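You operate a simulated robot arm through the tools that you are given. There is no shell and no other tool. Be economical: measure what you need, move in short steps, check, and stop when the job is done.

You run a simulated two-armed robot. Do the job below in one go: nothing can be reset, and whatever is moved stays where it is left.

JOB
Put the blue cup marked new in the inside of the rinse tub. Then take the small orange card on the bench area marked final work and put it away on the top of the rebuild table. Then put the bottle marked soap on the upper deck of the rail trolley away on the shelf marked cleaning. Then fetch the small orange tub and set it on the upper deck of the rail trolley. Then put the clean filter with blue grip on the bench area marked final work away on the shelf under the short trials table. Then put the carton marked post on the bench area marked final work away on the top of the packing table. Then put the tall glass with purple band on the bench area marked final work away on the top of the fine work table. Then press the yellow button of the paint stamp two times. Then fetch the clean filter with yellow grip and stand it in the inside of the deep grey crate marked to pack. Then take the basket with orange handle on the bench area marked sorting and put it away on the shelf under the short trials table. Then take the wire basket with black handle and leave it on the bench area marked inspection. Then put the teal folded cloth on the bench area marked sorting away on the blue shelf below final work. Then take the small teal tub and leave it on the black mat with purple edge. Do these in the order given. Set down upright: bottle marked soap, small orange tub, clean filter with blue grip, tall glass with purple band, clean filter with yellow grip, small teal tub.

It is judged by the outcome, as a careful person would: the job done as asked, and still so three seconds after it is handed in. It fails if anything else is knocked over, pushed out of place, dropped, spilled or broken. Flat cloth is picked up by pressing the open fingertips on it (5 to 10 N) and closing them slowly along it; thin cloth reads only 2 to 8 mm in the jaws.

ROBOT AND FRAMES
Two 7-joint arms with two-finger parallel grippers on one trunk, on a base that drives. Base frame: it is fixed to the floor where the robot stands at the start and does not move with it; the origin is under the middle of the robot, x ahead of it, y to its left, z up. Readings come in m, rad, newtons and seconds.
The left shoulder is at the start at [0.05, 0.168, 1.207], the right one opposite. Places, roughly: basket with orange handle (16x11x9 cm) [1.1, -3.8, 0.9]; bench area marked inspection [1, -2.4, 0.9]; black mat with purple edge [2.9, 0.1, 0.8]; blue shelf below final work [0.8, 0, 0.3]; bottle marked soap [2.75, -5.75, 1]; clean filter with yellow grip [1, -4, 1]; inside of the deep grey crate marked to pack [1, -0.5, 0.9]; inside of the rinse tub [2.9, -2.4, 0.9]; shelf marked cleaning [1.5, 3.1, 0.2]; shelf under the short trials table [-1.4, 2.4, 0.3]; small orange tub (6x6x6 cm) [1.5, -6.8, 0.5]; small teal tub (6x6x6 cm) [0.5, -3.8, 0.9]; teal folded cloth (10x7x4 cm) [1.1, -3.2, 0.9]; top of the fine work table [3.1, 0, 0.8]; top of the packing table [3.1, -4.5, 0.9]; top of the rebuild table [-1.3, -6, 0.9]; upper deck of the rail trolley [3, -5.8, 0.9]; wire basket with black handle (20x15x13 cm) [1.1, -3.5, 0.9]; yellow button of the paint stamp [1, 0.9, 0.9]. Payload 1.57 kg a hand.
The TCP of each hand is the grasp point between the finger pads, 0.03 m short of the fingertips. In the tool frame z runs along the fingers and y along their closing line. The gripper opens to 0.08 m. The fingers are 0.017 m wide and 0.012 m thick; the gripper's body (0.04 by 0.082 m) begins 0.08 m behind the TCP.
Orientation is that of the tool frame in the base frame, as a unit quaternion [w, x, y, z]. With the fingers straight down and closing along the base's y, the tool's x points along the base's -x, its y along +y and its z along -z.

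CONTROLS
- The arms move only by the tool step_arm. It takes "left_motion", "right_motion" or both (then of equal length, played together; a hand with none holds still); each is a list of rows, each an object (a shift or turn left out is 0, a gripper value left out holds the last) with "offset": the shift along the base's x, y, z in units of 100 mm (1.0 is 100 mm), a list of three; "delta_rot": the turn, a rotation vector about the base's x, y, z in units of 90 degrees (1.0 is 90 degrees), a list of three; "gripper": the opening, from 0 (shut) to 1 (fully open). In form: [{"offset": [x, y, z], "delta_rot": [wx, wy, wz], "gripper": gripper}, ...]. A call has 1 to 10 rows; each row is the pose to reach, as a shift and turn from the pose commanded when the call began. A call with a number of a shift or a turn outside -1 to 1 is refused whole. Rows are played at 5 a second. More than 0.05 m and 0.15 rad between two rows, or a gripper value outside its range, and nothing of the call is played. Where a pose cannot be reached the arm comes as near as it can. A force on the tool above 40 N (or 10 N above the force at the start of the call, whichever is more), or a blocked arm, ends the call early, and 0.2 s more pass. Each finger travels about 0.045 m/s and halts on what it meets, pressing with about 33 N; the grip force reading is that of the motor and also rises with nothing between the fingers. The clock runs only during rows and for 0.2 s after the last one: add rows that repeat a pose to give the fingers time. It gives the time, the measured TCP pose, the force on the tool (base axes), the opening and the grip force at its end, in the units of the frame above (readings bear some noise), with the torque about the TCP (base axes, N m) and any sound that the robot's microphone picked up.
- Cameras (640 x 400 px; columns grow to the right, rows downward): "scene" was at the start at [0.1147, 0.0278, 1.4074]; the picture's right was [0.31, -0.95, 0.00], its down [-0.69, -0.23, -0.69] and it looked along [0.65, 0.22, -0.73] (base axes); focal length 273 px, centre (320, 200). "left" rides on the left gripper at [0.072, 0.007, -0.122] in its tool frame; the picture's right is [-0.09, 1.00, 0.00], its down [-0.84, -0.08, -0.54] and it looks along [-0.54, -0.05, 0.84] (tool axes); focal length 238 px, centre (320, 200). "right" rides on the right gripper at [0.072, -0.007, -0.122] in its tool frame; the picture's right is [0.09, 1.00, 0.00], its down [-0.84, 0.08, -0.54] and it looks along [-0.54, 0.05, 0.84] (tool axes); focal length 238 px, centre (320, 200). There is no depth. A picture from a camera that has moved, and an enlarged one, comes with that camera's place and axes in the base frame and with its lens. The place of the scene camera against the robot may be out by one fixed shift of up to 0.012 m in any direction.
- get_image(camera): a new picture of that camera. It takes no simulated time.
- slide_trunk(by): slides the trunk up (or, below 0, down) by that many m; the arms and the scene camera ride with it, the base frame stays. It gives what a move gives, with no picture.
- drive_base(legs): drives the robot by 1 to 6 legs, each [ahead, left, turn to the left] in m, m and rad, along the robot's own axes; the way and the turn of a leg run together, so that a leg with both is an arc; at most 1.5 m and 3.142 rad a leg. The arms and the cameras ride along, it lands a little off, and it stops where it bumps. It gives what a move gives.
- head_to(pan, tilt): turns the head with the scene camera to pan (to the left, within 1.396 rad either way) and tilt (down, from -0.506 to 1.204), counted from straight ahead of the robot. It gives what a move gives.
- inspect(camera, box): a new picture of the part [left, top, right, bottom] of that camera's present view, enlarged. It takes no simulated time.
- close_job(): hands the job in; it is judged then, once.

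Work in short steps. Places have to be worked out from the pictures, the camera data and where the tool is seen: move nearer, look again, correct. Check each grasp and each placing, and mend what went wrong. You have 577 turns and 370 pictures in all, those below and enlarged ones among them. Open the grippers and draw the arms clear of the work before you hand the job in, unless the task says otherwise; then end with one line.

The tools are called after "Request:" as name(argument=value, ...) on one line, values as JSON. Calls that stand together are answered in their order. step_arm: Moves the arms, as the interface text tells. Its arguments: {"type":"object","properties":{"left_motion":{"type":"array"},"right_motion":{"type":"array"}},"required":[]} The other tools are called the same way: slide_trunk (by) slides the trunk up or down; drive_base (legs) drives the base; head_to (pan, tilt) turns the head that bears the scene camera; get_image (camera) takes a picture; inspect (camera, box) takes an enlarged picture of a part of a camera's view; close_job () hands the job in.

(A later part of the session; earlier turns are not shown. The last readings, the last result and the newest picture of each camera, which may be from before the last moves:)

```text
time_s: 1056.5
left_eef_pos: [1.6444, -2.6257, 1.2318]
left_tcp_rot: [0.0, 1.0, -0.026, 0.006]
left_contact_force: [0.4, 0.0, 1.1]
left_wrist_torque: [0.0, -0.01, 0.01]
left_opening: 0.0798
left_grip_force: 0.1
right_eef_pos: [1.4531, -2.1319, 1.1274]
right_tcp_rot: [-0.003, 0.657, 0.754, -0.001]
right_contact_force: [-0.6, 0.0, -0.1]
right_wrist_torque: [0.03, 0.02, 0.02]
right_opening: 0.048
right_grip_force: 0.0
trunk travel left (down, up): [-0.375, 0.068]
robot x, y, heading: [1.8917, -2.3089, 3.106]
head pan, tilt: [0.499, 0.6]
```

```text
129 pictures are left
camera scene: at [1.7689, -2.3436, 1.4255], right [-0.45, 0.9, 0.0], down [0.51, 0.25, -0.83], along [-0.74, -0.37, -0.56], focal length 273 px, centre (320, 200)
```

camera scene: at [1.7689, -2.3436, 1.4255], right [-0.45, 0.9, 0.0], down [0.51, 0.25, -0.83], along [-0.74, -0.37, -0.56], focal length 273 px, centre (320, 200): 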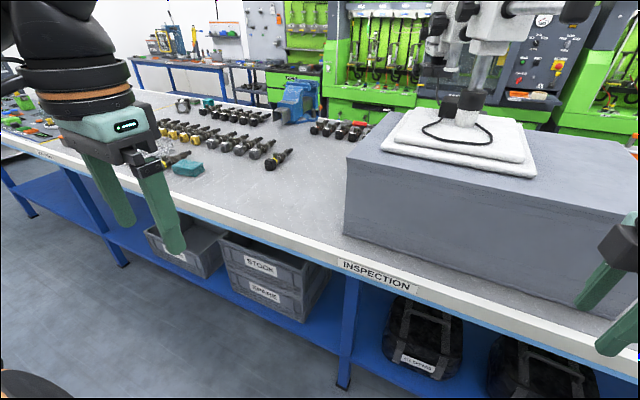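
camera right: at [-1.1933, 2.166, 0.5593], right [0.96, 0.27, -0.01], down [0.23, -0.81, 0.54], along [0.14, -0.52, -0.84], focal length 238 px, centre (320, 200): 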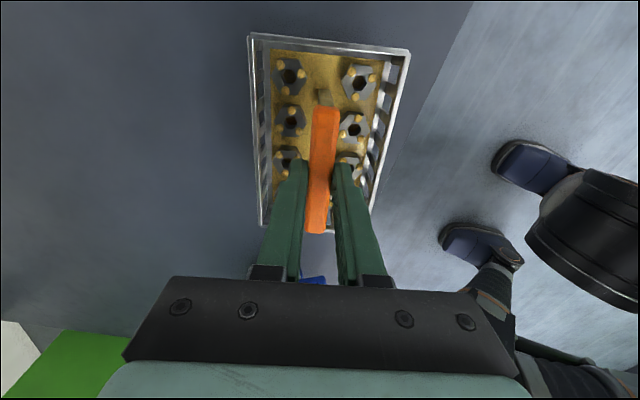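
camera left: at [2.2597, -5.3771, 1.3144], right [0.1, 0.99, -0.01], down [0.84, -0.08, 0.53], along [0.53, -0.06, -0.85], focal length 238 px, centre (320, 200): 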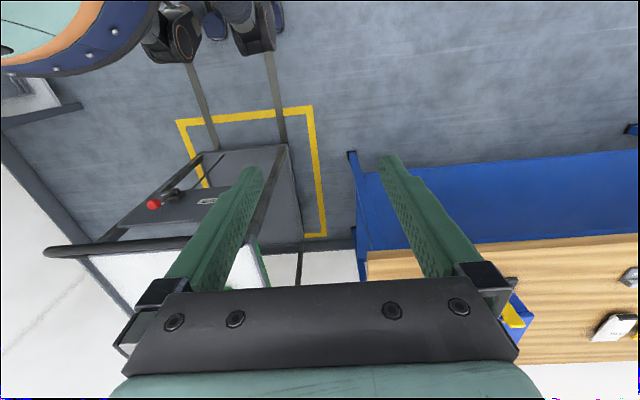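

Free space in the inspection area lies left of the block around (1.08,−2.71). Now I go to the black-handled basket near y=−3.5.

Request:
drive_base(legs=[[-0.08, 0, 0.035], [0, 1.34, 0]])

Request:
head_to(pan=-0.1, tilt=0.65)

Request:
get_image(camera="scene")

```text
time_s: 1063.7
left_eef_pos: [1.7845, -3.9684, 1.234]
left_tcp_rot: [0.0, 1.0, 0.017, 0.005]
left_contact_force: [-0.3, 0.4, 0.3]
left_wrist_torque: [-0.01, 0.0, -0.01]
left_opening: 0.0803
left_grip_force: 0.1
right_eef_pos: [1.5511, -3.4907, 1.1277]
right_tcp_rot: [-0.003, 0.624, 0.781, -0.001]
right_contact_force: [-0.6, -0.4, -0.4]
right_wrist_torque: [-0.01, -0.01, 0.01]
right_opening: 0.0479
right_grip_force: 0.1
trunk travel left (down, up): [-0.375, 0.068]
robot x, y, heading: [2.0007, -3.6312, -3.09]
head pan, tilt: [0.499, 0.6]
```

```text
time_s: 1064.7
left_eef_pos: [1.7824, -3.967, 1.2333]
left_tcp_rot: [0.0, 1.0, 0.016, 0.005]
left_contact_force: [-0.1, -0.2, 0.8]
left_wrist_torque: [0.0, 0.03, 0.0]
left_opening: 0.0801
left_grip_force: 0.1
right_eef_pos: [1.5504, -3.4921, 1.1278]
right_tcp_rot: [-0.004, 0.624, 0.782, -0.002]
right_contact_force: [0.4, 0.8, 0.3]
right_wrist_torque: [0.0, 0.03, -0.02]
right_opening: 0.0479
right_grip_force: 0.0
trunk travel left (down, up): [-0.375, 0.068]
robot x, y, heading: [2.002, -3.6288, -3.09]
head pan, tilt: [-0.099, 0.649]
```

```text
128 pictures are left
camera scene: at [1.8728, -3.625, 1.4212], right [0.05, 1.0, 0.0], down [0.6, -0.03, -0.8], along [-0.8, 0.04, -0.6], focal length 273 px, centre (320, 200)
```

scene: 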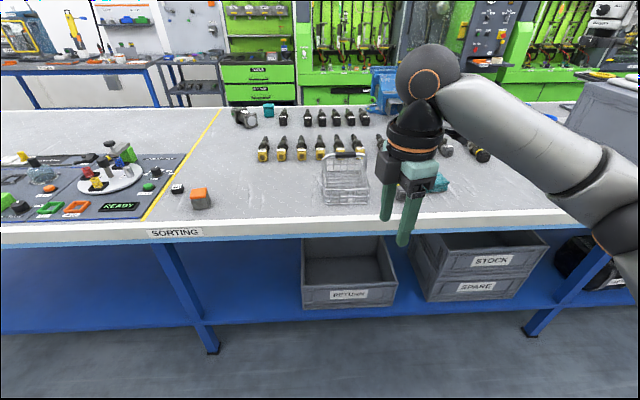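

Request:
drive_base(legs=[[0, 0.01, -0.052], [0.37, 0, 0]])

Request:
get_image(camera="right")

Request:
get_image(camera="scene")

```text
time_s: 1067.5
left_eef_pos: [1.387, -3.9616, 1.233]
left_tcp_rot: [0.0, 1.0, -0.013, 0.006]
left_contact_force: [0.2, -0.7, -0.8]
left_wrist_torque: [0.0, -0.01, -0.01]
left_opening: 0.0798
left_grip_force: 0.0
right_eef_pos: [1.1817, -3.4731, 1.1284]
right_tcp_rot: [-0.004, 0.647, 0.762, -0.001]
right_contact_force: [0.0, -0.7, -0.5]
right_wrist_torque: [0.02, 0.03, -0.02]
right_opening: 0.048
right_grip_force: 0.0
trunk travel left (down, up): [-0.375, 0.068]
robot x, y, heading: [1.6237, -3.6418, 3.134]
head pan, tilt: [-0.099, 0.649]
```

```text
127 pictures are left
camera right: at [1.1664, -3.4025, 1.2501], right [0.97, 0.25, -0.01], down [0.22, -0.81, 0.54], along [0.13, -0.52, -0.84], focal length 238 px, centre (320, 200)
```

right: 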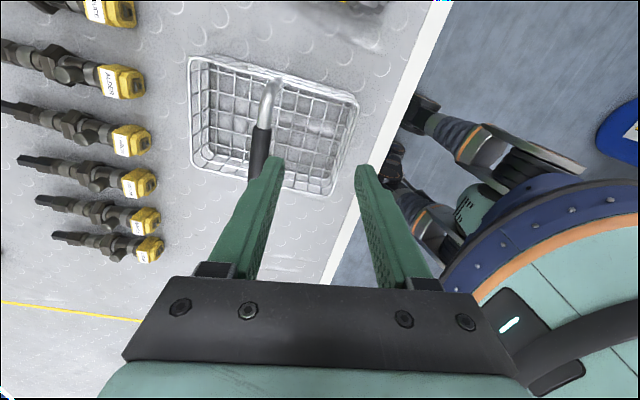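

```text
126 pictures are left
camera scene: at [1.496, -3.6247, 1.4211], right [0.11, 0.99, 0.0], down [0.6, -0.07, -0.8], along [-0.79, 0.09, -0.6], focal length 273 px, centre (320, 200)
```

scene: 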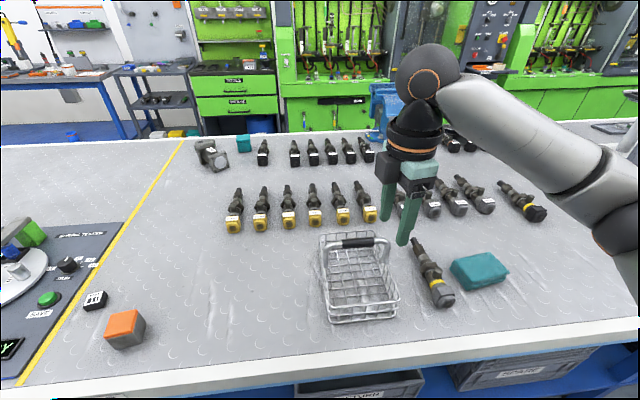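

Handle centre ≈ (1.127,−3.513,1.03), turned about −5°. I align over it.

Request:
step_arm(right_motion=[{"offset": [-0.25, -0.15, 0], "delta_rot": [0, 0, -0.08]}, {"offset": [-0.5, -0.35, 0], "delta_rot": [0, 0, -0.16]}, {"offset": [-0.55, -0.4, 0], "delta_rot": [0, 0, -0.16]}])

Request:
get_image(camera="right")

```text
time_s: 1068.3
left_eef_pos: [1.3879, -3.9616, 1.2339]
left_tcp_rot: [0.0, 1.0, -0.014, 0.005]
left_contact_force: [-0.2, -0.3, -0.1]
left_wrist_torque: [0.03, -0.01, -0.01]
left_opening: 0.0799
left_grip_force: 0.0
right_eef_pos: [1.1271, -3.5131, 1.1266]
right_tcp_rot: [-0.004, 0.737, 0.676, -0.001]
right_contact_force: [0.6, -0.1, 0.1]
right_wrist_torque: [0.0, -0.02, -0.01]
right_opening: 0.0482
right_grip_force: 0.0
trunk travel left (down, up): [-0.375, 0.068]
robot x, y, heading: [1.6277, -3.6396, 3.133]
head pan, tilt: [-0.099, 0.649]
```

```text
125 pictures are left
camera right: at [1.1296, -3.441, 1.2493], right [1.0, 0.0, -0.01], down [0.01, -0.84, 0.54], along [0.0, -0.54, -0.84], focal length 238 px, centre (320, 200)
```

right: 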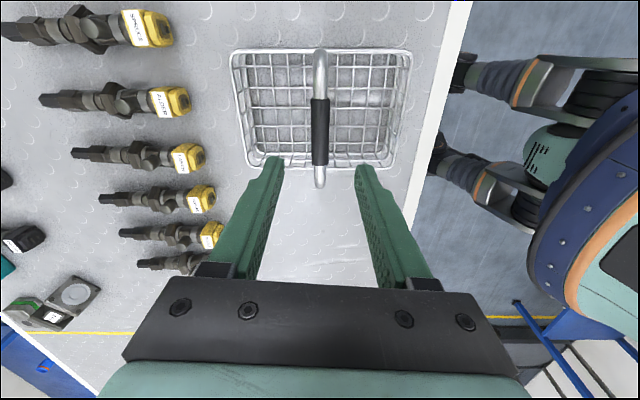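

Aligned; sleeve centred. I descend and close on the black sleeve.

Request:
step_arm(right_motion=[{"offset": [0, 0.02, -0.4]}, {"offset": [0, 0.02, -0.7]}, {"offset": [0, 0.02, -0.83]}, {"offset": [0, 0.02, -0.83], "gripper": 0.35}, {"offset": [0, 0.02, -0.83], "gripper": 0.15}, {"offset": [0, 0.02, -0.83], "gripper": 0}, {"offset": [0, 0.02, -0.83], "gripper": 0}])

Request:
get_image(camera="right")

Request:
inspect(camera="scene", box=[290, 210, 430, 330])

```text
time_s: 1070.0
left_eef_pos: [1.3879, -3.9622, 1.2327]
left_tcp_rot: [0.0, 1.0, -0.014, 0.006]
left_contact_force: [-0.1, 0.0, -1.0]
left_wrist_torque: [-0.01, -0.01, 0.01]
left_opening: 0.08
left_grip_force: 0.1
right_eef_pos: [1.1284, -3.509, 1.0453]
right_tcp_rot: [-0.003, 0.738, 0.675, -0.002]
right_contact_force: [0.9, -0.1, -0.3]
right_wrist_torque: [0.02, -0.04, 0.29]
right_opening: 0.0186
right_grip_force: 33.4
trunk travel left (down, up): [-0.375, 0.068]
robot x, y, heading: [1.6257, -3.6338, 3.127]
head pan, tilt: [-0.099, 0.649]
```

```text
124 pictures are left
camera right: at [1.1297, -3.4375, 1.1675], right [1.0, 0.0, -0.01], down [0.01, -0.84, 0.54], along [0.0, -0.54, -0.84], focal length 238 px, centre (320, 200)
```

right: 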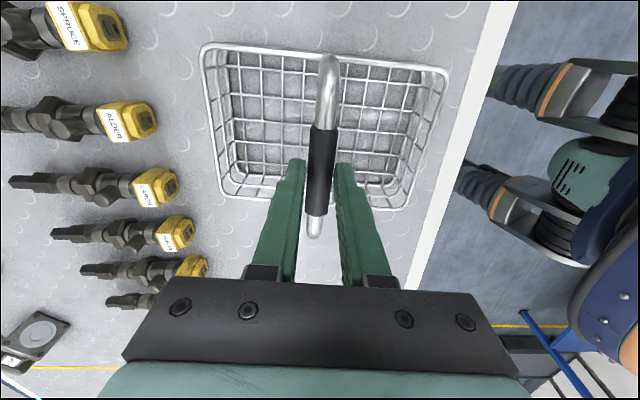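

```text
3.33 times, centred on (360, 270) of scene
camera zoom: at [1.4965, -3.6246, 1.4212], right [0.11, 0.99, 0.0], down [0.6, -0.07, -0.8], along [-0.79, 0.09, -0.6], focal length 909 px, centre (187, -33)
```

zoom: 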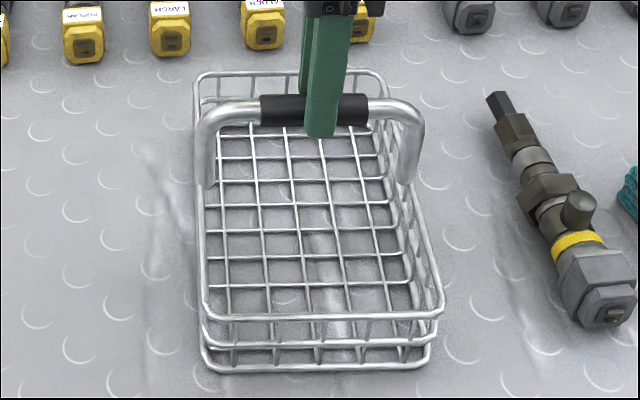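

Gripped at 19 mm. I lift and check.

Request:
step_arm(right_motion=[{"offset": [0, 0, 0.2]}, {"offset": [0, 0, 0.5]}, {"offset": [0, 0, 0.9]}, {"offset": [0, 0, 1.0]}])

Request:
get_image(camera="scene")

```text
time_s: 1071.0
left_eef_pos: [1.3866, -3.962, 1.2329]
left_tcp_rot: [0.0, 1.0, -0.013, 0.005]
left_contact_force: [0.1, 0.3, 1.1]
left_wrist_torque: [0.03, 0.01, -0.01]
left_opening: 0.0799
left_grip_force: 0.1
right_eef_pos: [1.1242, -3.5086, 1.1449]
right_tcp_rot: [-0.004, 0.737, 0.676, -0.001]
right_contact_force: [0.7, 0.7, -1.9]
right_wrist_torque: [0.01, -0.03, -0.33]
right_opening: 0.0185
right_grip_force: 33.3
trunk travel left (down, up): [-0.375, 0.068]
robot x, y, heading: [1.6239, -3.6387, 3.133]
head pan, tilt: [-0.099, 0.649]
```

```text
122 pictures are left
camera scene: at [1.4963, -3.6246, 1.4212], right [0.11, 0.99, 0.0], down [0.6, -0.07, -0.8], along [-0.79, 0.09, -0.6], focal length 273 px, centre (320, 200)
```

scene: 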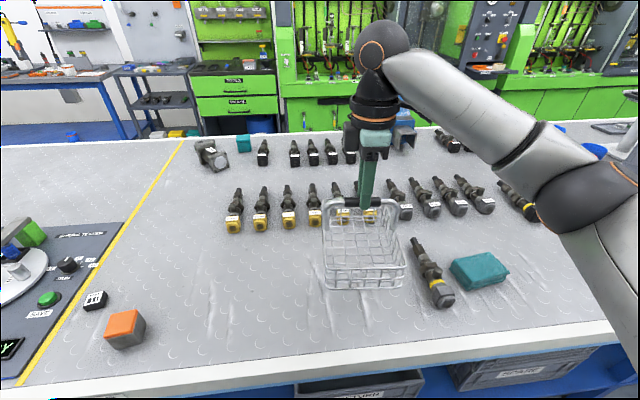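

Held. I raise it a bit, back off, strafe to the inspection area and look.

Request:
step_arm(right_motion=[{"offset": [0, 0, 0.3]}, {"offset": [0, 0, 0.6]}])

Request:
drive_base(legs=[[-0.25, 0, 0.008], [0, -0.79, 0]])

Request:
get_image(camera="scene")

```text
time_s: 1071.5
left_eef_pos: [1.388, -3.9611, 1.2331]
left_tcp_rot: [0.001, 1.0, -0.013, 0.005]
left_contact_force: [-0.2, -0.2, 0.2]
left_wrist_torque: [0.0, 0.01, 0.0]
left_opening: 0.0799
left_grip_force: 0.1
right_eef_pos: [1.126, -3.508, 1.2049]
right_tcp_rot: [-0.004, 0.737, 0.676, -0.001]
right_contact_force: [-1.2, -0.3, -1.7]
right_wrist_torque: [0.03, 0.05, -0.31]
right_opening: 0.0187
right_grip_force: 33.2
trunk travel left (down, up): [-0.375, 0.068]
robot x, y, heading: [1.6236, -3.6356, 3.132]
head pan, tilt: [-0.099, 0.649]
```

```text
time_s: 1077.2
left_eef_pos: [1.643, -3.1685, 1.2333]
left_tcp_rot: [0.0, 1.0, -0.026, 0.005]
left_contact_force: [-0.1, -0.3, 0.0]
left_wrist_torque: [-0.06, 0.0, 0.01]
left_opening: 0.08
left_grip_force: 0.0
right_eef_pos: [1.393, -2.7078, 1.2034]
right_tcp_rot: [-0.004, 0.746, 0.666, -0.001]
right_contact_force: [-0.4, 0.1, -2.0]
right_wrist_torque: [0.01, 0.07, 0.01]
right_opening: 0.0168
right_grip_force: 31.9
trunk travel left (down, up): [-0.375, 0.068]
robot x, y, heading: [1.8864, -2.8527, 3.106]
head pan, tilt: [-0.099, 0.649]
```

```text
121 pictures are left
camera scene: at [1.7604, -2.8343, 1.4212], right [0.14, 0.99, 0.0], down [0.6, -0.08, -0.8], along [-0.79, 0.11, -0.6], focal length 273 px, centre (320, 200)
```

scene: 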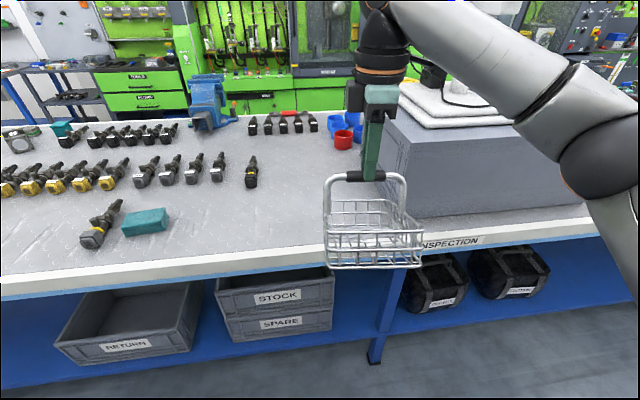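

I drive forward to place it at about (1.10,−2.68), left of the granite block.

Request:
drive_base(legs=[[0.28, -0.04, 0.035]])

Request:
get_image(camera="scene")

Request:
get_image(camera="right")

```text
time_s: 1079.2
left_eef_pos: [1.377, -3.1307, 1.2333]
left_tcp_rot: [0.0, 1.0, -0.008, 0.005]
left_contact_force: [0.4, -0.1, 0.4]
left_wrist_torque: [-0.02, -0.03, -0.01]
left_opening: 0.0799
left_grip_force: 0.0
right_eef_pos: [1.1111, -2.6805, 1.2047]
right_tcp_rot: [-0.002, 0.734, 0.679, 0.0]
right_contact_force: [0.0, 0.8, -3.0]
right_wrist_torque: [0.03, 0.04, -0.01]
right_opening: 0.0169
right_grip_force: 31.8
trunk travel left (down, up): [-0.375, 0.068]
robot x, y, heading: [1.6119, -2.8041, 3.144]
head pan, tilt: [-0.099, 0.649]
```

```text
120 pictures are left
camera scene: at [1.4832, -2.7933, 1.4211], right [0.1, 0.99, 0.0], down [0.6, -0.06, -0.8], along [-0.79, 0.08, -0.61], focal length 273 px, centre (320, 200)
```

scene: 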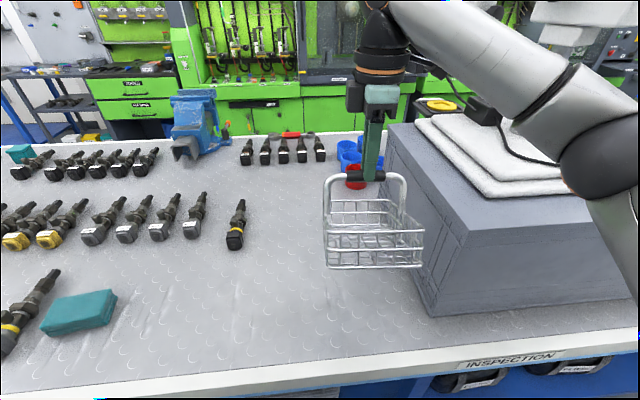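

```text
119 pictures are left
camera right: at [1.1125, -2.6092, 1.3268], right [1.0, 0.02, -0.01], down [0.02, -0.84, 0.54], along [0.0, -0.54, -0.84], focal length 238 px, centre (320, 200)
```

right: 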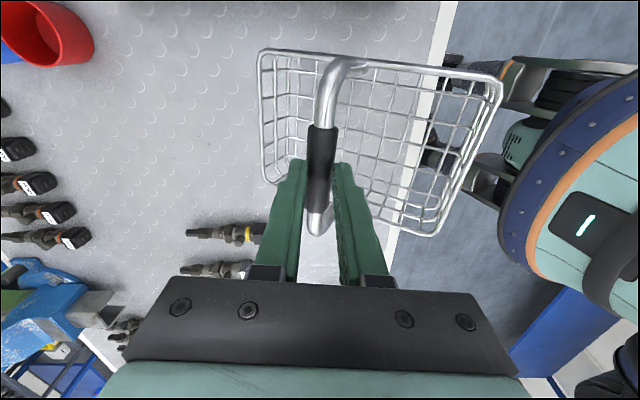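

The basket has swung a little about the bar; it will level as it meets the bench. I lower gradually.

Request:
step_arm(right_motion=[{"offset": [-0.05, 0, -0.3]}, {"offset": [-0.1, 0, -0.7]}, {"offset": [-0.1, 0, -1.0]}])

Request:
get_image(camera="scene")

```text
time_s: 1080.0
left_eef_pos: [1.3777, -3.1316, 1.2323]
left_tcp_rot: [0.0, 1.0, -0.008, 0.005]
left_contact_force: [0.0, 0.4, -0.1]
left_wrist_torque: [-0.01, -0.01, -0.02]
left_opening: 0.0801
left_grip_force: 0.0
right_eef_pos: [1.1012, -2.6836, 1.1038]
right_tcp_rot: [-0.004, 0.734, 0.679, -0.001]
right_contact_force: [-0.6, -0.3, -1.8]
right_wrist_torque: [0.02, 0.06, -0.01]
right_opening: 0.0169
right_grip_force: 31.9
trunk travel left (down, up): [-0.375, 0.068]
robot x, y, heading: [1.6148, -2.8052, 3.141]
head pan, tilt: [-0.099, 0.649]
```

```text
118 pictures are left
camera scene: at [1.4837, -2.7932, 1.4212], right [0.1, 0.99, 0.0], down [0.6, -0.06, -0.8], along [-0.79, 0.08, -0.6], focal length 273 px, centre (320, 200)
```

scene: 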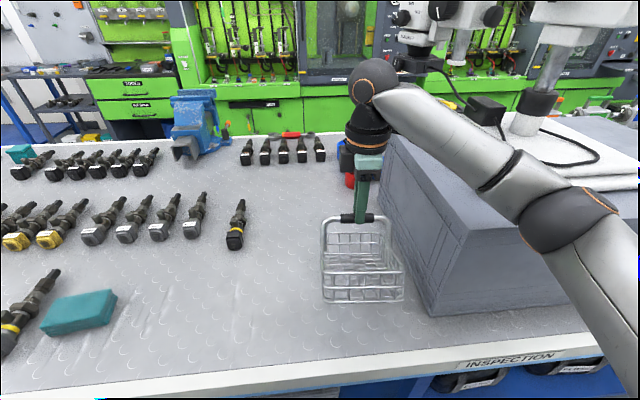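

Request:
step_arm(right_motion=[{"offset": [0, 0, -0.15]}, {"offset": [0, 0, -0.28]}, {"offset": [0, 0, -0.38]}, {"offset": [0, 0, -0.45]}])

Request:
step_arm(right_motion=[{"offset": [0, 0, -0.05]}, {"offset": [0, 0, -0.1]}, {"offset": [0, 0, -0.15]}])

Request:
inspect(camera="scene", box=[280, 180, 480, 330])

```text
time_s: 1081.0
left_eef_pos: [1.3806, -3.1325, 1.232]
left_tcp_rot: [0.0, 1.0, -0.008, 0.003]
left_contact_force: [0.2, -0.5, 0.4]
left_wrist_torque: [0.01, 0.04, 0.01]
left_opening: 0.0798
left_grip_force: 0.0
right_eef_pos: [1.1066, -2.683, 1.0624]
right_tcp_rot: [-0.005, 0.734, 0.68, -0.003]
right_contact_force: [6.7, -0.1, 21.6]
right_wrist_torque: [-0.05, 0.13, 0.45]
right_opening: 0.0173
right_grip_force: 32.0
trunk travel left (down, up): [-0.375, 0.068]
robot x, y, heading: [1.6103, -2.8052, 3.142]
head pan, tilt: [-0.099, 0.649]
```

```text
time_s: 1081.8
left_eef_pos: [1.3825, -3.1323, 1.2345]
left_tcp_rot: [0.001, 1.0, -0.008, 0.003]
left_contact_force: [-0.7, 0.4, -1.5]
left_wrist_torque: [0.01, 0.02, 0.01]
left_opening: 0.0801
left_grip_force: 0.0
right_eef_pos: [1.1042, -2.6814, 1.0488]
right_tcp_rot: [-0.005, 0.733, 0.68, -0.002]
right_contact_force: [7.6, -2.0, 25.8]
right_wrist_torque: [0.04, 0.14, 0.23]
right_opening: 0.0175
right_grip_force: 32.5
trunk travel left (down, up): [-0.375, 0.068]
robot x, y, heading: [1.6131, -2.805, 3.141]
head pan, tilt: [-0.099, 0.649]
```

```text
2.67 times, centred on (380, 255) of scene
camera zoom: at [1.4878, -2.7944, 1.4217], right [0.1, 0.99, 0.0], down [0.6, -0.06, -0.8], along [-0.79, 0.08, -0.6], focal length 727 px, centre (160, 53)
```

zoom: 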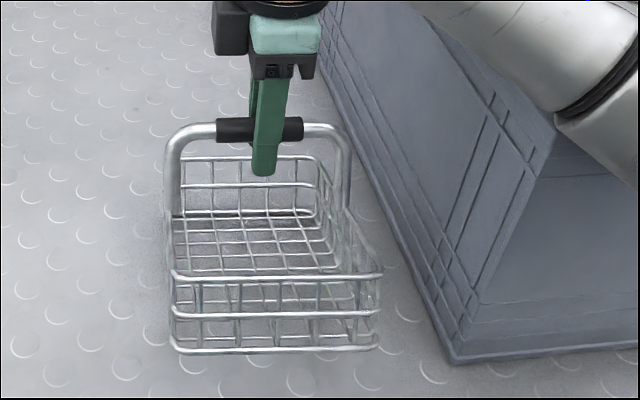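

Nearly level on the bench. I ease, open wide, and lift.

Request:
step_arm(right_motion=[{"offset": [0, 0, -0.02]}, {"offset": [0, 0, 0.03]}, {"offset": [0, 0, 0.03], "gripper": 0.35}, {"offset": [0, 0, 0.03], "gripper": 0.6}, {"offset": [0, 0, 0.3], "gripper": 0.6}, {"offset": [0, 0, 0.7], "gripper": 0.6}])

Request:
get_image(camera="scene")

```text
time_s: 1083.2
left_eef_pos: [1.3787, -3.1318, 1.232]
left_tcp_rot: [0.0, 1.0, -0.007, 0.006]
left_contact_force: [-0.7, 0.1, -0.4]
left_wrist_torque: [-0.02, -0.01, 0.03]
left_opening: 0.0801
left_grip_force: 0.0
right_eef_pos: [1.1018, -2.6809, 1.1151]
right_tcp_rot: [-0.003, 0.734, 0.679, -0.001]
right_contact_force: [0.8, 0.4, 0.0]
right_wrist_torque: [0.01, 0.02, 0.0]
right_opening: 0.0483
right_grip_force: 0.1
trunk travel left (down, up): [-0.375, 0.068]
robot x, y, heading: [1.6134, -2.8103, 3.143]
head pan, tilt: [-0.099, 0.649]
```

```text
116 pictures are left
camera scene: at [1.4844, -2.7936, 1.421], right [0.1, 0.99, 0.0], down [0.6, -0.06, -0.8], along [-0.79, 0.08, -0.6], focal length 273 px, centre (320, 200)
```

scene: 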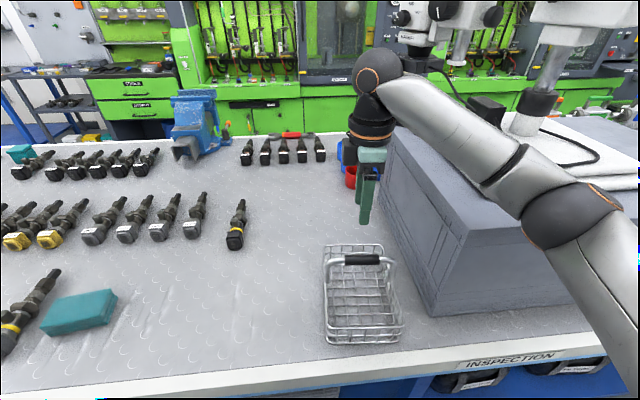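

The basket stands level in the inspection area. Next the teal cloth at about (1.14,−3.23): I raise the hand and strafe there.

Request:
step_arm(right_motion=[{"offset": [0.1, 0, 0.3]}, {"offset": [0.2, 0, 0.5]}])

Request:
drive_base(legs=[[-0.15, 0, 0], [0, 0.57, 0], [0.15, 0, 0]])

Request:
get_image(camera="right")

Request:
get_image(camera="scene")

```text
time_s: 1083.8
left_eef_pos: [1.3775, -3.1319, 1.2341]
left_tcp_rot: [0.0, 1.0, -0.007, 0.005]
left_contact_force: [0.1, -0.4, 0.5]
left_wrist_torque: [-0.01, 0.03, 0.0]
left_opening: 0.0798
left_grip_force: 0.1
right_eef_pos: [1.1242, -2.6817, 1.1615]
right_tcp_rot: [-0.004, 0.734, 0.679, -0.002]
right_contact_force: [-0.1, 0.5, -0.2]
right_wrist_torque: [-0.05, 0.01, 0.01]
right_opening: 0.0481
right_grip_force: 0.0
trunk travel left (down, up): [-0.375, 0.068]
robot x, y, heading: [1.614, -2.8058, 3.139]
head pan, tilt: [-0.099, 0.649]
```

```text
time_s: 1089.0
left_eef_pos: [1.3759, -3.7085, 1.2328]
left_tcp_rot: [0.0, 1.0, -0.01, 0.005]
left_contact_force: [-1.1, -0.3, -0.3]
left_wrist_torque: [-0.03, 0.02, 0.0]
left_opening: 0.0802
left_grip_force: 0.1
right_eef_pos: [1.1227, -3.2564, 1.1623]
right_tcp_rot: [-0.004, 0.735, 0.678, -0.001]
right_contact_force: [0.6, -0.2, 0.6]
right_wrist_torque: [0.03, -0.01, 0.0]
right_opening: 0.0479
right_grip_force: 0.0
trunk travel left (down, up): [-0.375, 0.068]
robot x, y, heading: [1.6127, -3.3812, 3.135]
head pan, tilt: [-0.099, 0.649]
```

```text
115 pictures are left
camera right: at [1.1233, -3.186, 1.284], right [1.0, 0.01, -0.01], down [0.01, -0.84, 0.54], along [0.0, -0.54, -0.84], focal length 238 px, centre (320, 200)
```

right: 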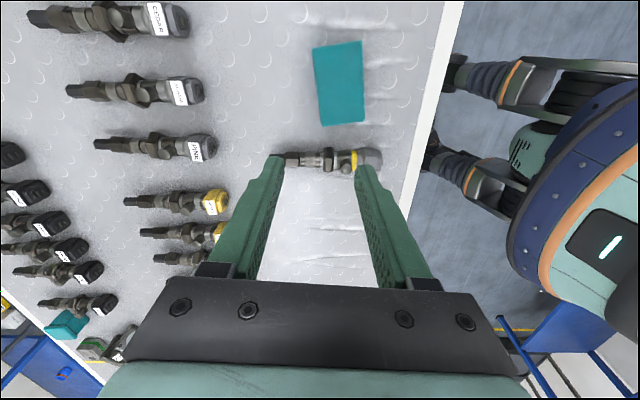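

```text
114 pictures are left
camera scene: at [1.4822, -3.3704, 1.4211], right [0.1, 0.99, 0.0], down [0.6, -0.06, -0.8], along [-0.79, 0.08, -0.61], focal length 273 px, centre (320, 200)
```

scene: 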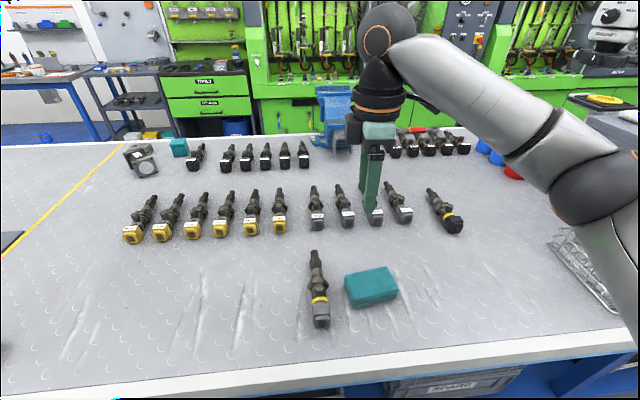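

Cloth centre (1.149,−3.228), ~6.5 cm wide in x, turned ~6.5°. I align with jaws fully open and descend partway.

Request:
step_arm(right_motion=[{"offset": [0.15, 0.15, -0.3], "delta_rot": [0, 0, 0.06], "gripper": 1.0}, {"offset": [0.26, 0.28, -0.6], "delta_rot": [0, 0, 0.12], "gripper": 1.0}, {"offset": [0.26, 0.28, -1.0], "delta_rot": [0, 0, 0.12], "gripper": 1.0}])

Request:
get_image(camera="right")

```text
time_s: 1089.8
left_eef_pos: [1.3755, -3.7081, 1.233]
left_tcp_rot: [0.0, 1.0, -0.011, 0.005]
left_contact_force: [-0.2, -0.1, -0.7]
left_wrist_torque: [0.04, 0.03, -0.03]
left_opening: 0.0799
left_grip_force: 0.1
right_eef_pos: [1.1474, -3.2289, 1.062]
right_tcp_rot: [-0.003, 0.668, 0.744, -0.003]
right_contact_force: [0.4, 0.0, -0.2]
right_wrist_torque: [-0.03, 0.0, 0.0]
right_opening: 0.0799
right_grip_force: 0.1
trunk travel left (down, up): [-0.375, 0.068]
robot x, y, heading: [1.6126, -3.3831, 3.138]
head pan, tilt: [-0.099, 0.649]
```

```text
113 pictures are left
camera right: at [1.1358, -3.1582, 1.1853], right [0.98, 0.2, -0.01], down [0.17, -0.82, 0.54], along [0.1, -0.53, -0.84], focal length 238 px, centre (320, 200)
```

right: 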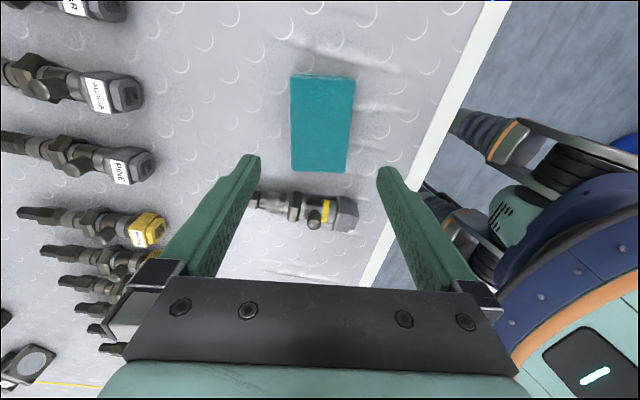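

Aligned and centred. I descend to the bench level and close slowly.

Request:
step_arm(right_motion=[{"offset": [0.02, 0.0, -0.4]}, {"offset": [0.02, 0.0, -0.8]}, {"offset": [0.02, 0, -1.0]}])

Request:
step_arm(right_motion=[{"offset": [0, 0, -0.15]}, {"offset": [0, 0, -0.24]}, {"offset": [0, 0, -0.24], "gripper": 0.8}, {"offset": [0, 0, -0.24], "gripper": 0.65}, {"offset": [0, 0, -0.24], "gripper": 0.5}, {"offset": [0, 0, -0.24], "gripper": 0.35}, {"offset": [0, 0, -0.24], "gripper": 0.2}, {"offset": [0, 0, -0.24], "gripper": 0.1}])

Request:
get_image(camera="right")

```text
time_s: 1090.6
left_eef_pos: [1.3756, -3.7087, 1.2329]
left_tcp_rot: [-0.001, 1.0, -0.01, 0.005]
left_contact_force: [-0.3, 0.2, 0.4]
left_wrist_torque: [-0.03, -0.03, 0.0]
left_opening: 0.0799
left_grip_force: 0.0
right_eef_pos: [1.1474, -3.2318, 0.9621]
right_tcp_rot: [-0.004, 0.668, 0.744, -0.002]
right_contact_force: [0.0, 0.2, 0.2]
right_wrist_torque: [0.01, 0.0, -0.01]
right_opening: 0.0801
right_grip_force: 0.1
trunk travel left (down, up): [-0.375, 0.068]
robot x, y, heading: [1.6121, -3.382, 3.133]
head pan, tilt: [-0.099, 0.649]
```

```text
time_s: 1092.4
left_eef_pos: [1.3761, -3.7082, 1.2327]
left_tcp_rot: [0.0, 1.0, -0.01, 0.006]
left_contact_force: [-0.7, -0.1, -0.4]
left_wrist_torque: [0.01, -0.01, -0.01]
left_opening: 0.0798
left_grip_force: 0.1
right_eef_pos: [1.1514, -3.2313, 0.9379]
right_tcp_rot: [-0.003, 0.667, 0.745, -0.001]
right_contact_force: [0.6, 0.4, 1.4]
right_wrist_torque: [-0.03, -0.04, 0.05]
right_opening: 0.064
right_grip_force: 32.8
trunk travel left (down, up): [-0.375, 0.068]
robot x, y, heading: [1.6113, -3.3828, 3.136]
head pan, tilt: [-0.099, 0.649]
```

```text
112 pictures are left
camera right: at [1.1376, -3.1613, 1.061], right [0.98, 0.2, -0.01], down [0.17, -0.82, 0.54], along [0.1, -0.53, -0.84], focal length 238 px, centre (320, 200)
```

right: 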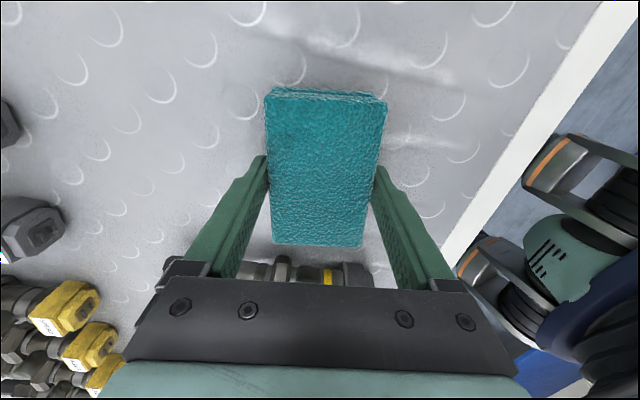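

Gripped as a block at 64 mm. I lift, check, and go north to final work's east side.

Request:
step_arm(right_motion=[{"offset": [0, 0, 0.3]}, {"offset": [0, 0, 0.7]}, {"offset": [0, 0, 1.0]}])

Request:
step_arm(right_motion=[{"offset": [0.1, 0, 0.4]}, {"offset": [0.4, 0, 0.8]}, {"offset": [0.8, 0, 1.0]}])

Request:
get_image(camera="right")

Request:
drive_base(legs=[[-0.36, 0, 0.005], [0, -1.4, 0], [0, -1.4, 0]])

```text
time_s: 1093.2
left_eef_pos: [1.3772, -3.708, 1.2337]
left_tcp_rot: [0.0, 1.0, -0.01, 0.005]
left_contact_force: [0.0, 0.3, -0.2]
left_wrist_torque: [0.03, 0.02, -0.01]
left_opening: 0.0801
left_grip_force: 0.0
right_eef_pos: [1.1545, -3.2285, 1.0397]
right_tcp_rot: [-0.003, 0.667, 0.745, -0.001]
right_contact_force: [-0.6, -0.9, 0.3]
right_wrist_torque: [-0.02, 0.02, 0.01]
right_opening: 0.0641
right_grip_force: 33.0
trunk travel left (down, up): [-0.375, 0.068]
robot x, y, heading: [1.6114, -3.383, 3.143]
head pan, tilt: [-0.099, 0.649]
```

```text
time_s: 1094.0
left_eef_pos: [1.3766, -3.7085, 1.2326]
left_tcp_rot: [0.0, 1.0, -0.009, 0.006]
left_contact_force: [0.0, 0.3, -0.1]
left_wrist_torque: [0.01, -0.01, -0.01]
left_opening: 0.0799
left_grip_force: 0.1
right_eef_pos: [1.233, -3.2304, 1.1401]
right_tcp_rot: [-0.004, 0.668, 0.744, -0.002]
right_contact_force: [0.0, 0.0, 0.4]
right_wrist_torque: [-0.02, 0.03, 0.0]
right_opening: 0.0643
right_grip_force: 33.0
trunk travel left (down, up): [-0.375, 0.068]
robot x, y, heading: [1.6084, -3.383, 3.142]
head pan, tilt: [-0.099, 0.649]
```

```text
111 pictures are left
camera right: at [1.2212, -3.1597, 1.2623], right [0.98, 0.2, -0.01], down [0.17, -0.82, 0.54], along [0.1, -0.53, -0.84], focal length 238 px, centre (320, 200)
```

right: 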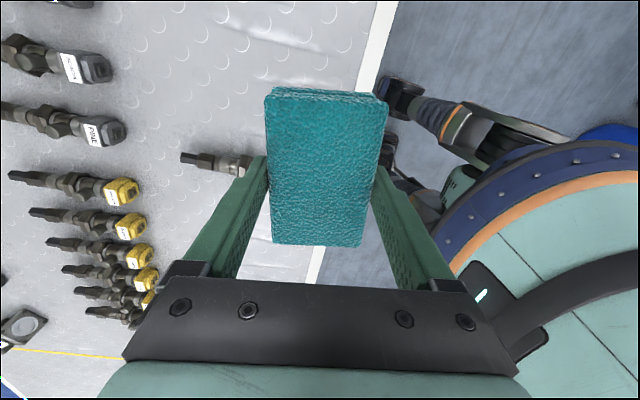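

```text
time_s: 1109.3
left_eef_pos: [1.6484, -0.9583, 1.232]
left_tcp_rot: [0.0, 1.0, 0.021, 0.005]
left_contact_force: [0.0, 0.4, -0.1]
left_wrist_torque: [-0.01, 0.01, 0.02]
left_opening: 0.0799
left_grip_force: 0.0
right_eef_pos: [1.4764, -0.49, 1.1398]
right_tcp_rot: [-0.004, 0.645, 0.764, -0.001]
right_contact_force: [-0.5, -0.2, 0.0]
right_wrist_torque: [0.0, 0.03, 0.01]
right_opening: 0.0636
right_grip_force: 32.9
trunk travel left (down, up): [-0.375, 0.068]
robot x, y, heading: [1.864, -0.6123, -3.083]
head pan, tilt: [-0.099, 0.649]
```

Request:
drive_base(legs=[[-0.12, 0, -0.058], [0, -0.75, 0]])

Request:
head_to(pan=0.0, tilt=0.8)

Request:
get_image(camera="scene")

```text
time_s: 1114.2
left_eef_pos: [1.7503, -0.2121, 1.2319]
left_tcp_rot: [0.0, 1.0, 0.006, 0.005]
left_contact_force: [-0.4, 0.0, -0.2]
left_wrist_torque: [0.0, 0.04, -0.02]
left_opening: 0.0802
left_grip_force: 0.1
right_eef_pos: [1.5918, 0.2613, 1.1392]
right_tcp_rot: [-0.004, 0.656, 0.755, -0.001]
right_contact_force: [1.0, -1.0, -1.0]
right_wrist_torque: [-0.04, 0.0, 0.03]
right_opening: 0.0637
right_grip_force: 33.0
trunk travel left (down, up): [-0.375, 0.068]
robot x, y, heading: [1.9774, 0.1173, -3.11]
head pan, tilt: [-0.099, 0.649]
```

```text
time_s: 1114.8
left_eef_pos: [1.7499, -0.2131, 1.2331]
left_tcp_rot: [0.0, 1.0, 0.006, 0.006]
left_contact_force: [-0.3, 0.2, -0.3]
left_wrist_torque: [0.01, 0.03, -0.01]
left_opening: 0.0799
left_grip_force: 0.1
right_eef_pos: [1.592, 0.2607, 1.1386]
right_tcp_rot: [-0.004, 0.656, 0.755, -0.001]
right_contact_force: [-0.1, 0.6, -0.3]
right_wrist_torque: [0.01, 0.02, -0.01]
right_opening: 0.0637
right_grip_force: 32.9
trunk travel left (down, up): [-0.375, 0.068]
robot x, y, heading: [1.9749, 0.1217, -3.117]
head pan, tilt: [0.0, 0.799]
```

```text
110 pictures are left
camera scene: at [1.8528, 0.1198, 1.4087], right [-0.03, 1.0, 0.0], down [0.72, 0.02, -0.7], along [-0.7, -0.02, -0.72], focal length 273 px, centre (320, 200)
```

scene: 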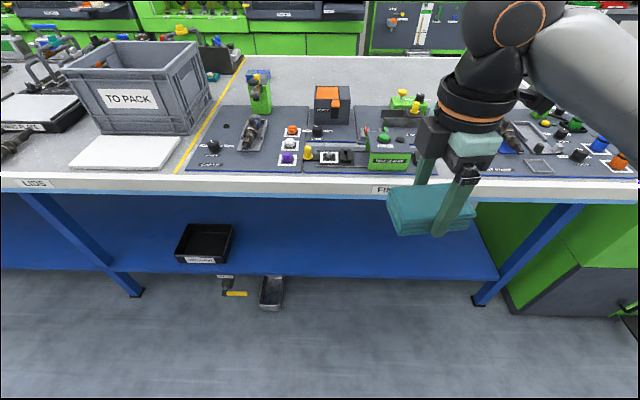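

The shelf's edge is at x≈1.25, z≈0.3, free right of the black tray. I lower the trunk and bring the cloth down in front.

Request:
drive_base(legs=[[0, 0, -0.025]])

Request:
slide_trunk(by=-0.375)

Request:
step_arm(right_motion=[{"offset": [-0.2, 0, -0.4]}, {"offset": [-0.3, 0, -0.7]}, {"offset": [-0.4, 0, -1.0]}], left_motion=[{"offset": [0, 0, 0.3]}, {"offset": [0, 0, 0.6]}, {"offset": [0, 0, 1.0]}])

Request:
step_arm(right_motion=[{"offset": [-0.1, 0, -0.4]}, {"offset": [-0.2, 0, -0.7]}, {"offset": [-0.3, 0, -1.0]}])

Request:
step_arm(right_motion=[{"offset": [0, 0, -0.4]}, {"offset": [-0.1, 0, -0.8]}, {"offset": [-0.1, 0, -1.0]}])

Request:
step_arm(right_motion=[{"offset": [0, 0, -0.3]}, {"offset": [0, 0, -0.6]}, {"offset": [0, 0, -0.65]}])

Request:
get_image(camera="scene")

```text
time_s: 1115.6
left_eef_pos: [1.7421, -0.2081, 1.2335]
left_tcp_rot: [0.0, 1.0, -0.008, 0.006]
left_contact_force: [0.1, -0.1, -0.8]
left_wrist_torque: [-0.01, -0.03, -0.01]
left_opening: 0.0798
left_grip_force: 0.0
right_eef_pos: [1.596, 0.2708, 1.1401]
right_tcp_rot: [-0.003, 0.665, 0.747, -0.001]
right_contact_force: [0.0, 0.6, 0.2]
right_wrist_torque: [0.0, -0.01, -0.02]
right_opening: 0.0635
right_grip_force: 33.2
trunk travel left (down, up): [-0.375, 0.068]
robot x, y, heading: [1.9752, 0.1218, -3.146]
head pan, tilt: [0.0, 0.799]
```

```text
time_s: 1119.2
left_eef_pos: [1.7419, -0.2062, 0.8575]
left_tcp_rot: [0.0, 1.0, -0.007, 0.006]
left_contact_force: [-0.4, 0.3, 0.6]
left_wrist_torque: [-0.03, -0.02, 0.0]
left_opening: 0.08
left_grip_force: 0.0
right_eef_pos: [1.5952, 0.2714, 0.7633]
right_tcp_rot: [-0.003, 0.665, 0.747, -0.001]
right_contact_force: [0.5, 0.0, -0.2]
right_wrist_torque: [0.01, -0.02, -0.02]
right_opening: 0.0641
right_grip_force: 32.6
trunk travel left (down, up): [0.0, 0.443]
robot x, y, heading: [1.9742, 0.1212, -3.138]
head pan, tilt: [0.0, 0.799]
```

```text
time_s: 1120.0
left_eef_pos: [1.7432, -0.2057, 0.9553]
left_tcp_rot: [0.0, 1.0, -0.007, 0.005]
left_contact_force: [0.3, -0.9, 0.6]
left_wrist_torque: [0.0, -0.04, 0.05]
left_opening: 0.0799
left_grip_force: 0.1
right_eef_pos: [1.5557, 0.2714, 0.6598]
right_tcp_rot: [-0.004, 0.665, 0.747, -0.002]
right_contact_force: [-0.1, 1.5, -0.2]
right_wrist_torque: [0.02, 0.0, -0.01]
right_opening: 0.0637
right_grip_force: 33.0
trunk travel left (down, up): [0.0, 0.443]
robot x, y, heading: [1.9749, 0.1159, -3.135]
head pan, tilt: [0.0, 0.799]
```

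```text
time_s: 1120.8
left_eef_pos: [1.7417, -0.2065, 0.9558]
left_tcp_rot: [0.0, 1.0, -0.008, 0.005]
left_contact_force: [0.3, -0.1, 0.6]
left_wrist_torque: [0.0, -0.01, 0.03]
left_opening: 0.0802
left_grip_force: 0.1
right_eef_pos: [1.5266, 0.2711, 0.5629]
right_tcp_rot: [-0.005, 0.665, 0.747, -0.002]
right_contact_force: [-1.0, -0.1, -0.5]
right_wrist_torque: [-0.03, 0.01, 0.03]
right_opening: 0.0636
right_grip_force: 33.0
trunk travel left (down, up): [0.0, 0.443]
robot x, y, heading: [1.9755, 0.1192, -3.137]
head pan, tilt: [0.0, 0.799]
```

```text
time_s: 1121.6
left_eef_pos: [1.7426, -0.206, 0.9556]
left_tcp_rot: [0.0, 1.0, -0.007, 0.005]
left_contact_force: [-0.3, -0.1, -0.1]
left_wrist_torque: [0.0, 0.0, -0.03]
left_opening: 0.08
left_grip_force: 0.1
right_eef_pos: [1.5147, 0.2678, 0.462]
right_tcp_rot: [-0.003, 0.665, 0.747, -0.002]
right_contact_force: [0.6, -0.5, -1.0]
right_wrist_torque: [0.0, 0.0, -0.05]
right_opening: 0.0637
right_grip_force: 33.3
trunk travel left (down, up): [0.0, 0.443]
robot x, y, heading: [1.9772, 0.1204, -3.14]
head pan, tilt: [0.0, 0.799]
```

```text
time_s: 1122.4
left_eef_pos: [1.7432, -0.2073, 0.9556]
left_tcp_rot: [0.0, 1.0, -0.007, 0.006]
left_contact_force: [-0.4, -0.2, 0.1]
left_wrist_torque: [-0.01, -0.01, 0.0]
left_opening: 0.0801
left_grip_force: 0.2
right_eef_pos: [1.5149, 0.2695, 0.3969]
right_tcp_rot: [-0.003, 0.665, 0.746, -0.001]
right_contact_force: [0.5, -0.2, -1.0]
right_wrist_torque: [0.02, -0.02, 0.01]
right_opening: 0.0639
right_grip_force: 32.6
trunk travel left (down, up): [0.0, 0.443]
robot x, y, heading: [1.9737, 0.1232, -3.144]
head pan, tilt: [0.0, 0.799]
```

```text
109 pictures are left
camera scene: at [1.8527, 0.1229, 1.0336], right [0.0, 1.0, 0.0], down [0.72, 0.0, -0.7], along [-0.7, 0.0, -0.72], focal length 273 px, centre (320, 200)
```

scene: 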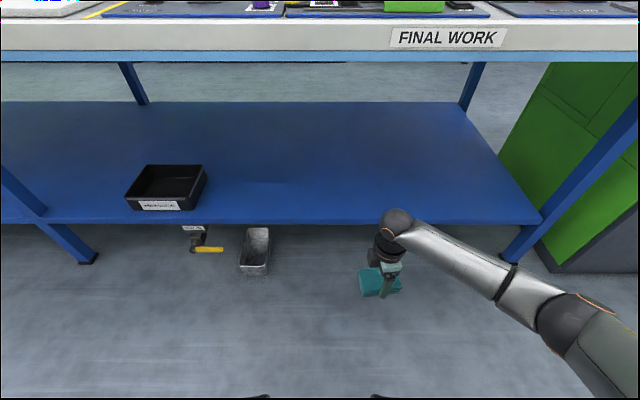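

Clear. I drive in 0.39 m beneath the bench.

Request:
drive_base(legs=[[0.2, 0, 0], [0.19, 0, 0]])

Request:
get_image(camera="scene")

Request:
get_image(camera="right")

```text
time_s: 1125.2
left_eef_pos: [1.3591, -0.2113, 0.9538]
left_tcp_rot: [0.0, 1.0, -0.002, 0.006]
left_contact_force: [-0.4, -0.2, 1.0]
left_wrist_torque: [-0.02, -0.02, 0.04]
left_opening: 0.0802
left_grip_force: 0.0
right_eef_pos: [1.128, 0.2646, 0.3971]
right_tcp_rot: [-0.004, 0.662, 0.749, -0.001]
right_contact_force: [0.5, -0.2, 0.1]
right_wrist_torque: [-0.01, -0.01, 0.02]
right_opening: 0.0639
right_grip_force: 33.1
trunk travel left (down, up): [0.0, 0.443]
robot x, y, heading: [1.5888, 0.1179, -3.133]
head pan, tilt: [0.0, 0.799]
```

```text
108 pictures are left
camera scene: at [1.4669, 0.1193, 1.0336], right [-0.01, 1.0, 0.0], down [0.72, 0.01, -0.7], along [-0.7, -0.01, -0.72], focal length 273 px, centre (320, 200)
```

scene: 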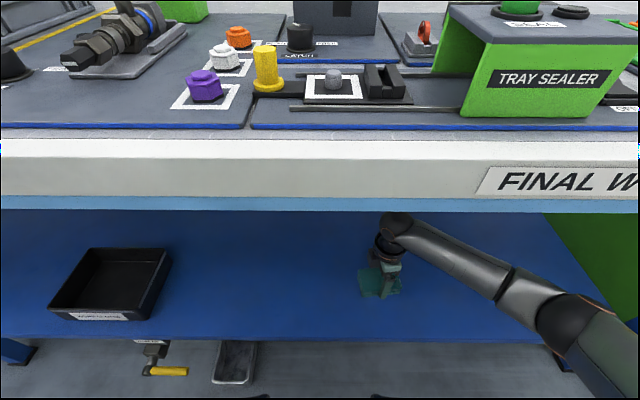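

```text
107 pictures are left
camera right: at [1.1146, 0.3341, 0.5205], right [0.98, 0.21, -0.01], down [0.18, -0.82, 0.54], along [0.11, -0.53, -0.84], focal length 238 px, centre (320, 200)
```

right: 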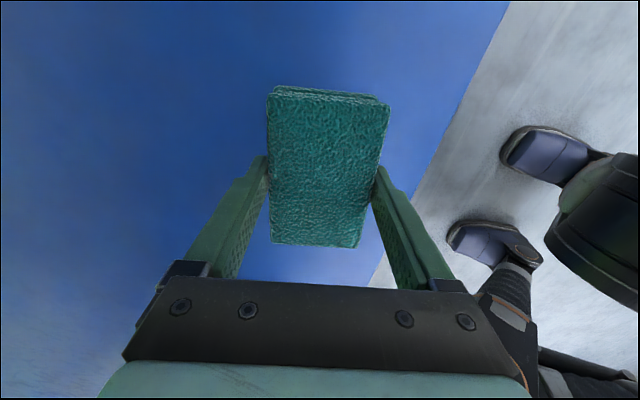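

Well over the shelf. I lower to contact.

Request:
step_arm(right_motion=[{"offset": [0, 0, -0.2]}, {"offset": [0, 0, -0.38]}, {"offset": [0, 0, -0.46]}, {"offset": [0, 0, -0.54]}])

Request:
step_arm(right_motion=[{"offset": [0, 0, -0.05]}, {"offset": [0, 0, -0.1]}, {"offset": [0, 0, -0.15]}])

```text
time_s: 1126.2
left_eef_pos: [1.3593, -0.2126, 0.9548]
left_tcp_rot: [0.0, 1.0, -0.002, 0.005]
left_contact_force: [0.1, 0.3, -1.2]
left_wrist_torque: [0.0, 0.01, 0.0]
left_opening: 0.0798
left_grip_force: 0.1
right_eef_pos: [1.1288, 0.2637, 0.3421]
right_tcp_rot: [-0.004, 0.663, 0.749, -0.002]
right_contact_force: [0.4, 0.3, -1.0]
right_wrist_torque: [-0.01, 0.02, 0.02]
right_opening: 0.0637
right_grip_force: 33.5
trunk travel left (down, up): [0.0, 0.443]
robot x, y, heading: [1.5869, 0.1202, -3.135]
head pan, tilt: [0.0, 0.799]
```

```text
time_s: 1126.8
left_eef_pos: [1.3606, -0.2099, 0.9551]
left_tcp_rot: [0.0, 1.0, -0.004, 0.005]
left_contact_force: [0.2, 0.0, 0.3]
left_wrist_torque: [-0.02, 0.01, 0.01]
left_opening: 0.0801
left_grip_force: 0.0
right_eef_pos: [1.1274, 0.2628, 0.3379]
right_tcp_rot: [-0.002, 0.663, 0.749, -0.001]
right_contact_force: [8.8, 2.7, 21.0]
right_wrist_torque: [0.31, -0.32, -0.04]
right_opening: 0.0639
right_grip_force: 32.6
trunk travel left (down, up): [0.0, 0.443]
robot x, y, heading: [1.5871, 0.122, -3.137]
head pan, tilt: [0.0, 0.799]
stopped in row 3 (right hand): the force on the tool passed its limit (the readings are from after the stop); the commanded pose is now the measured one
```

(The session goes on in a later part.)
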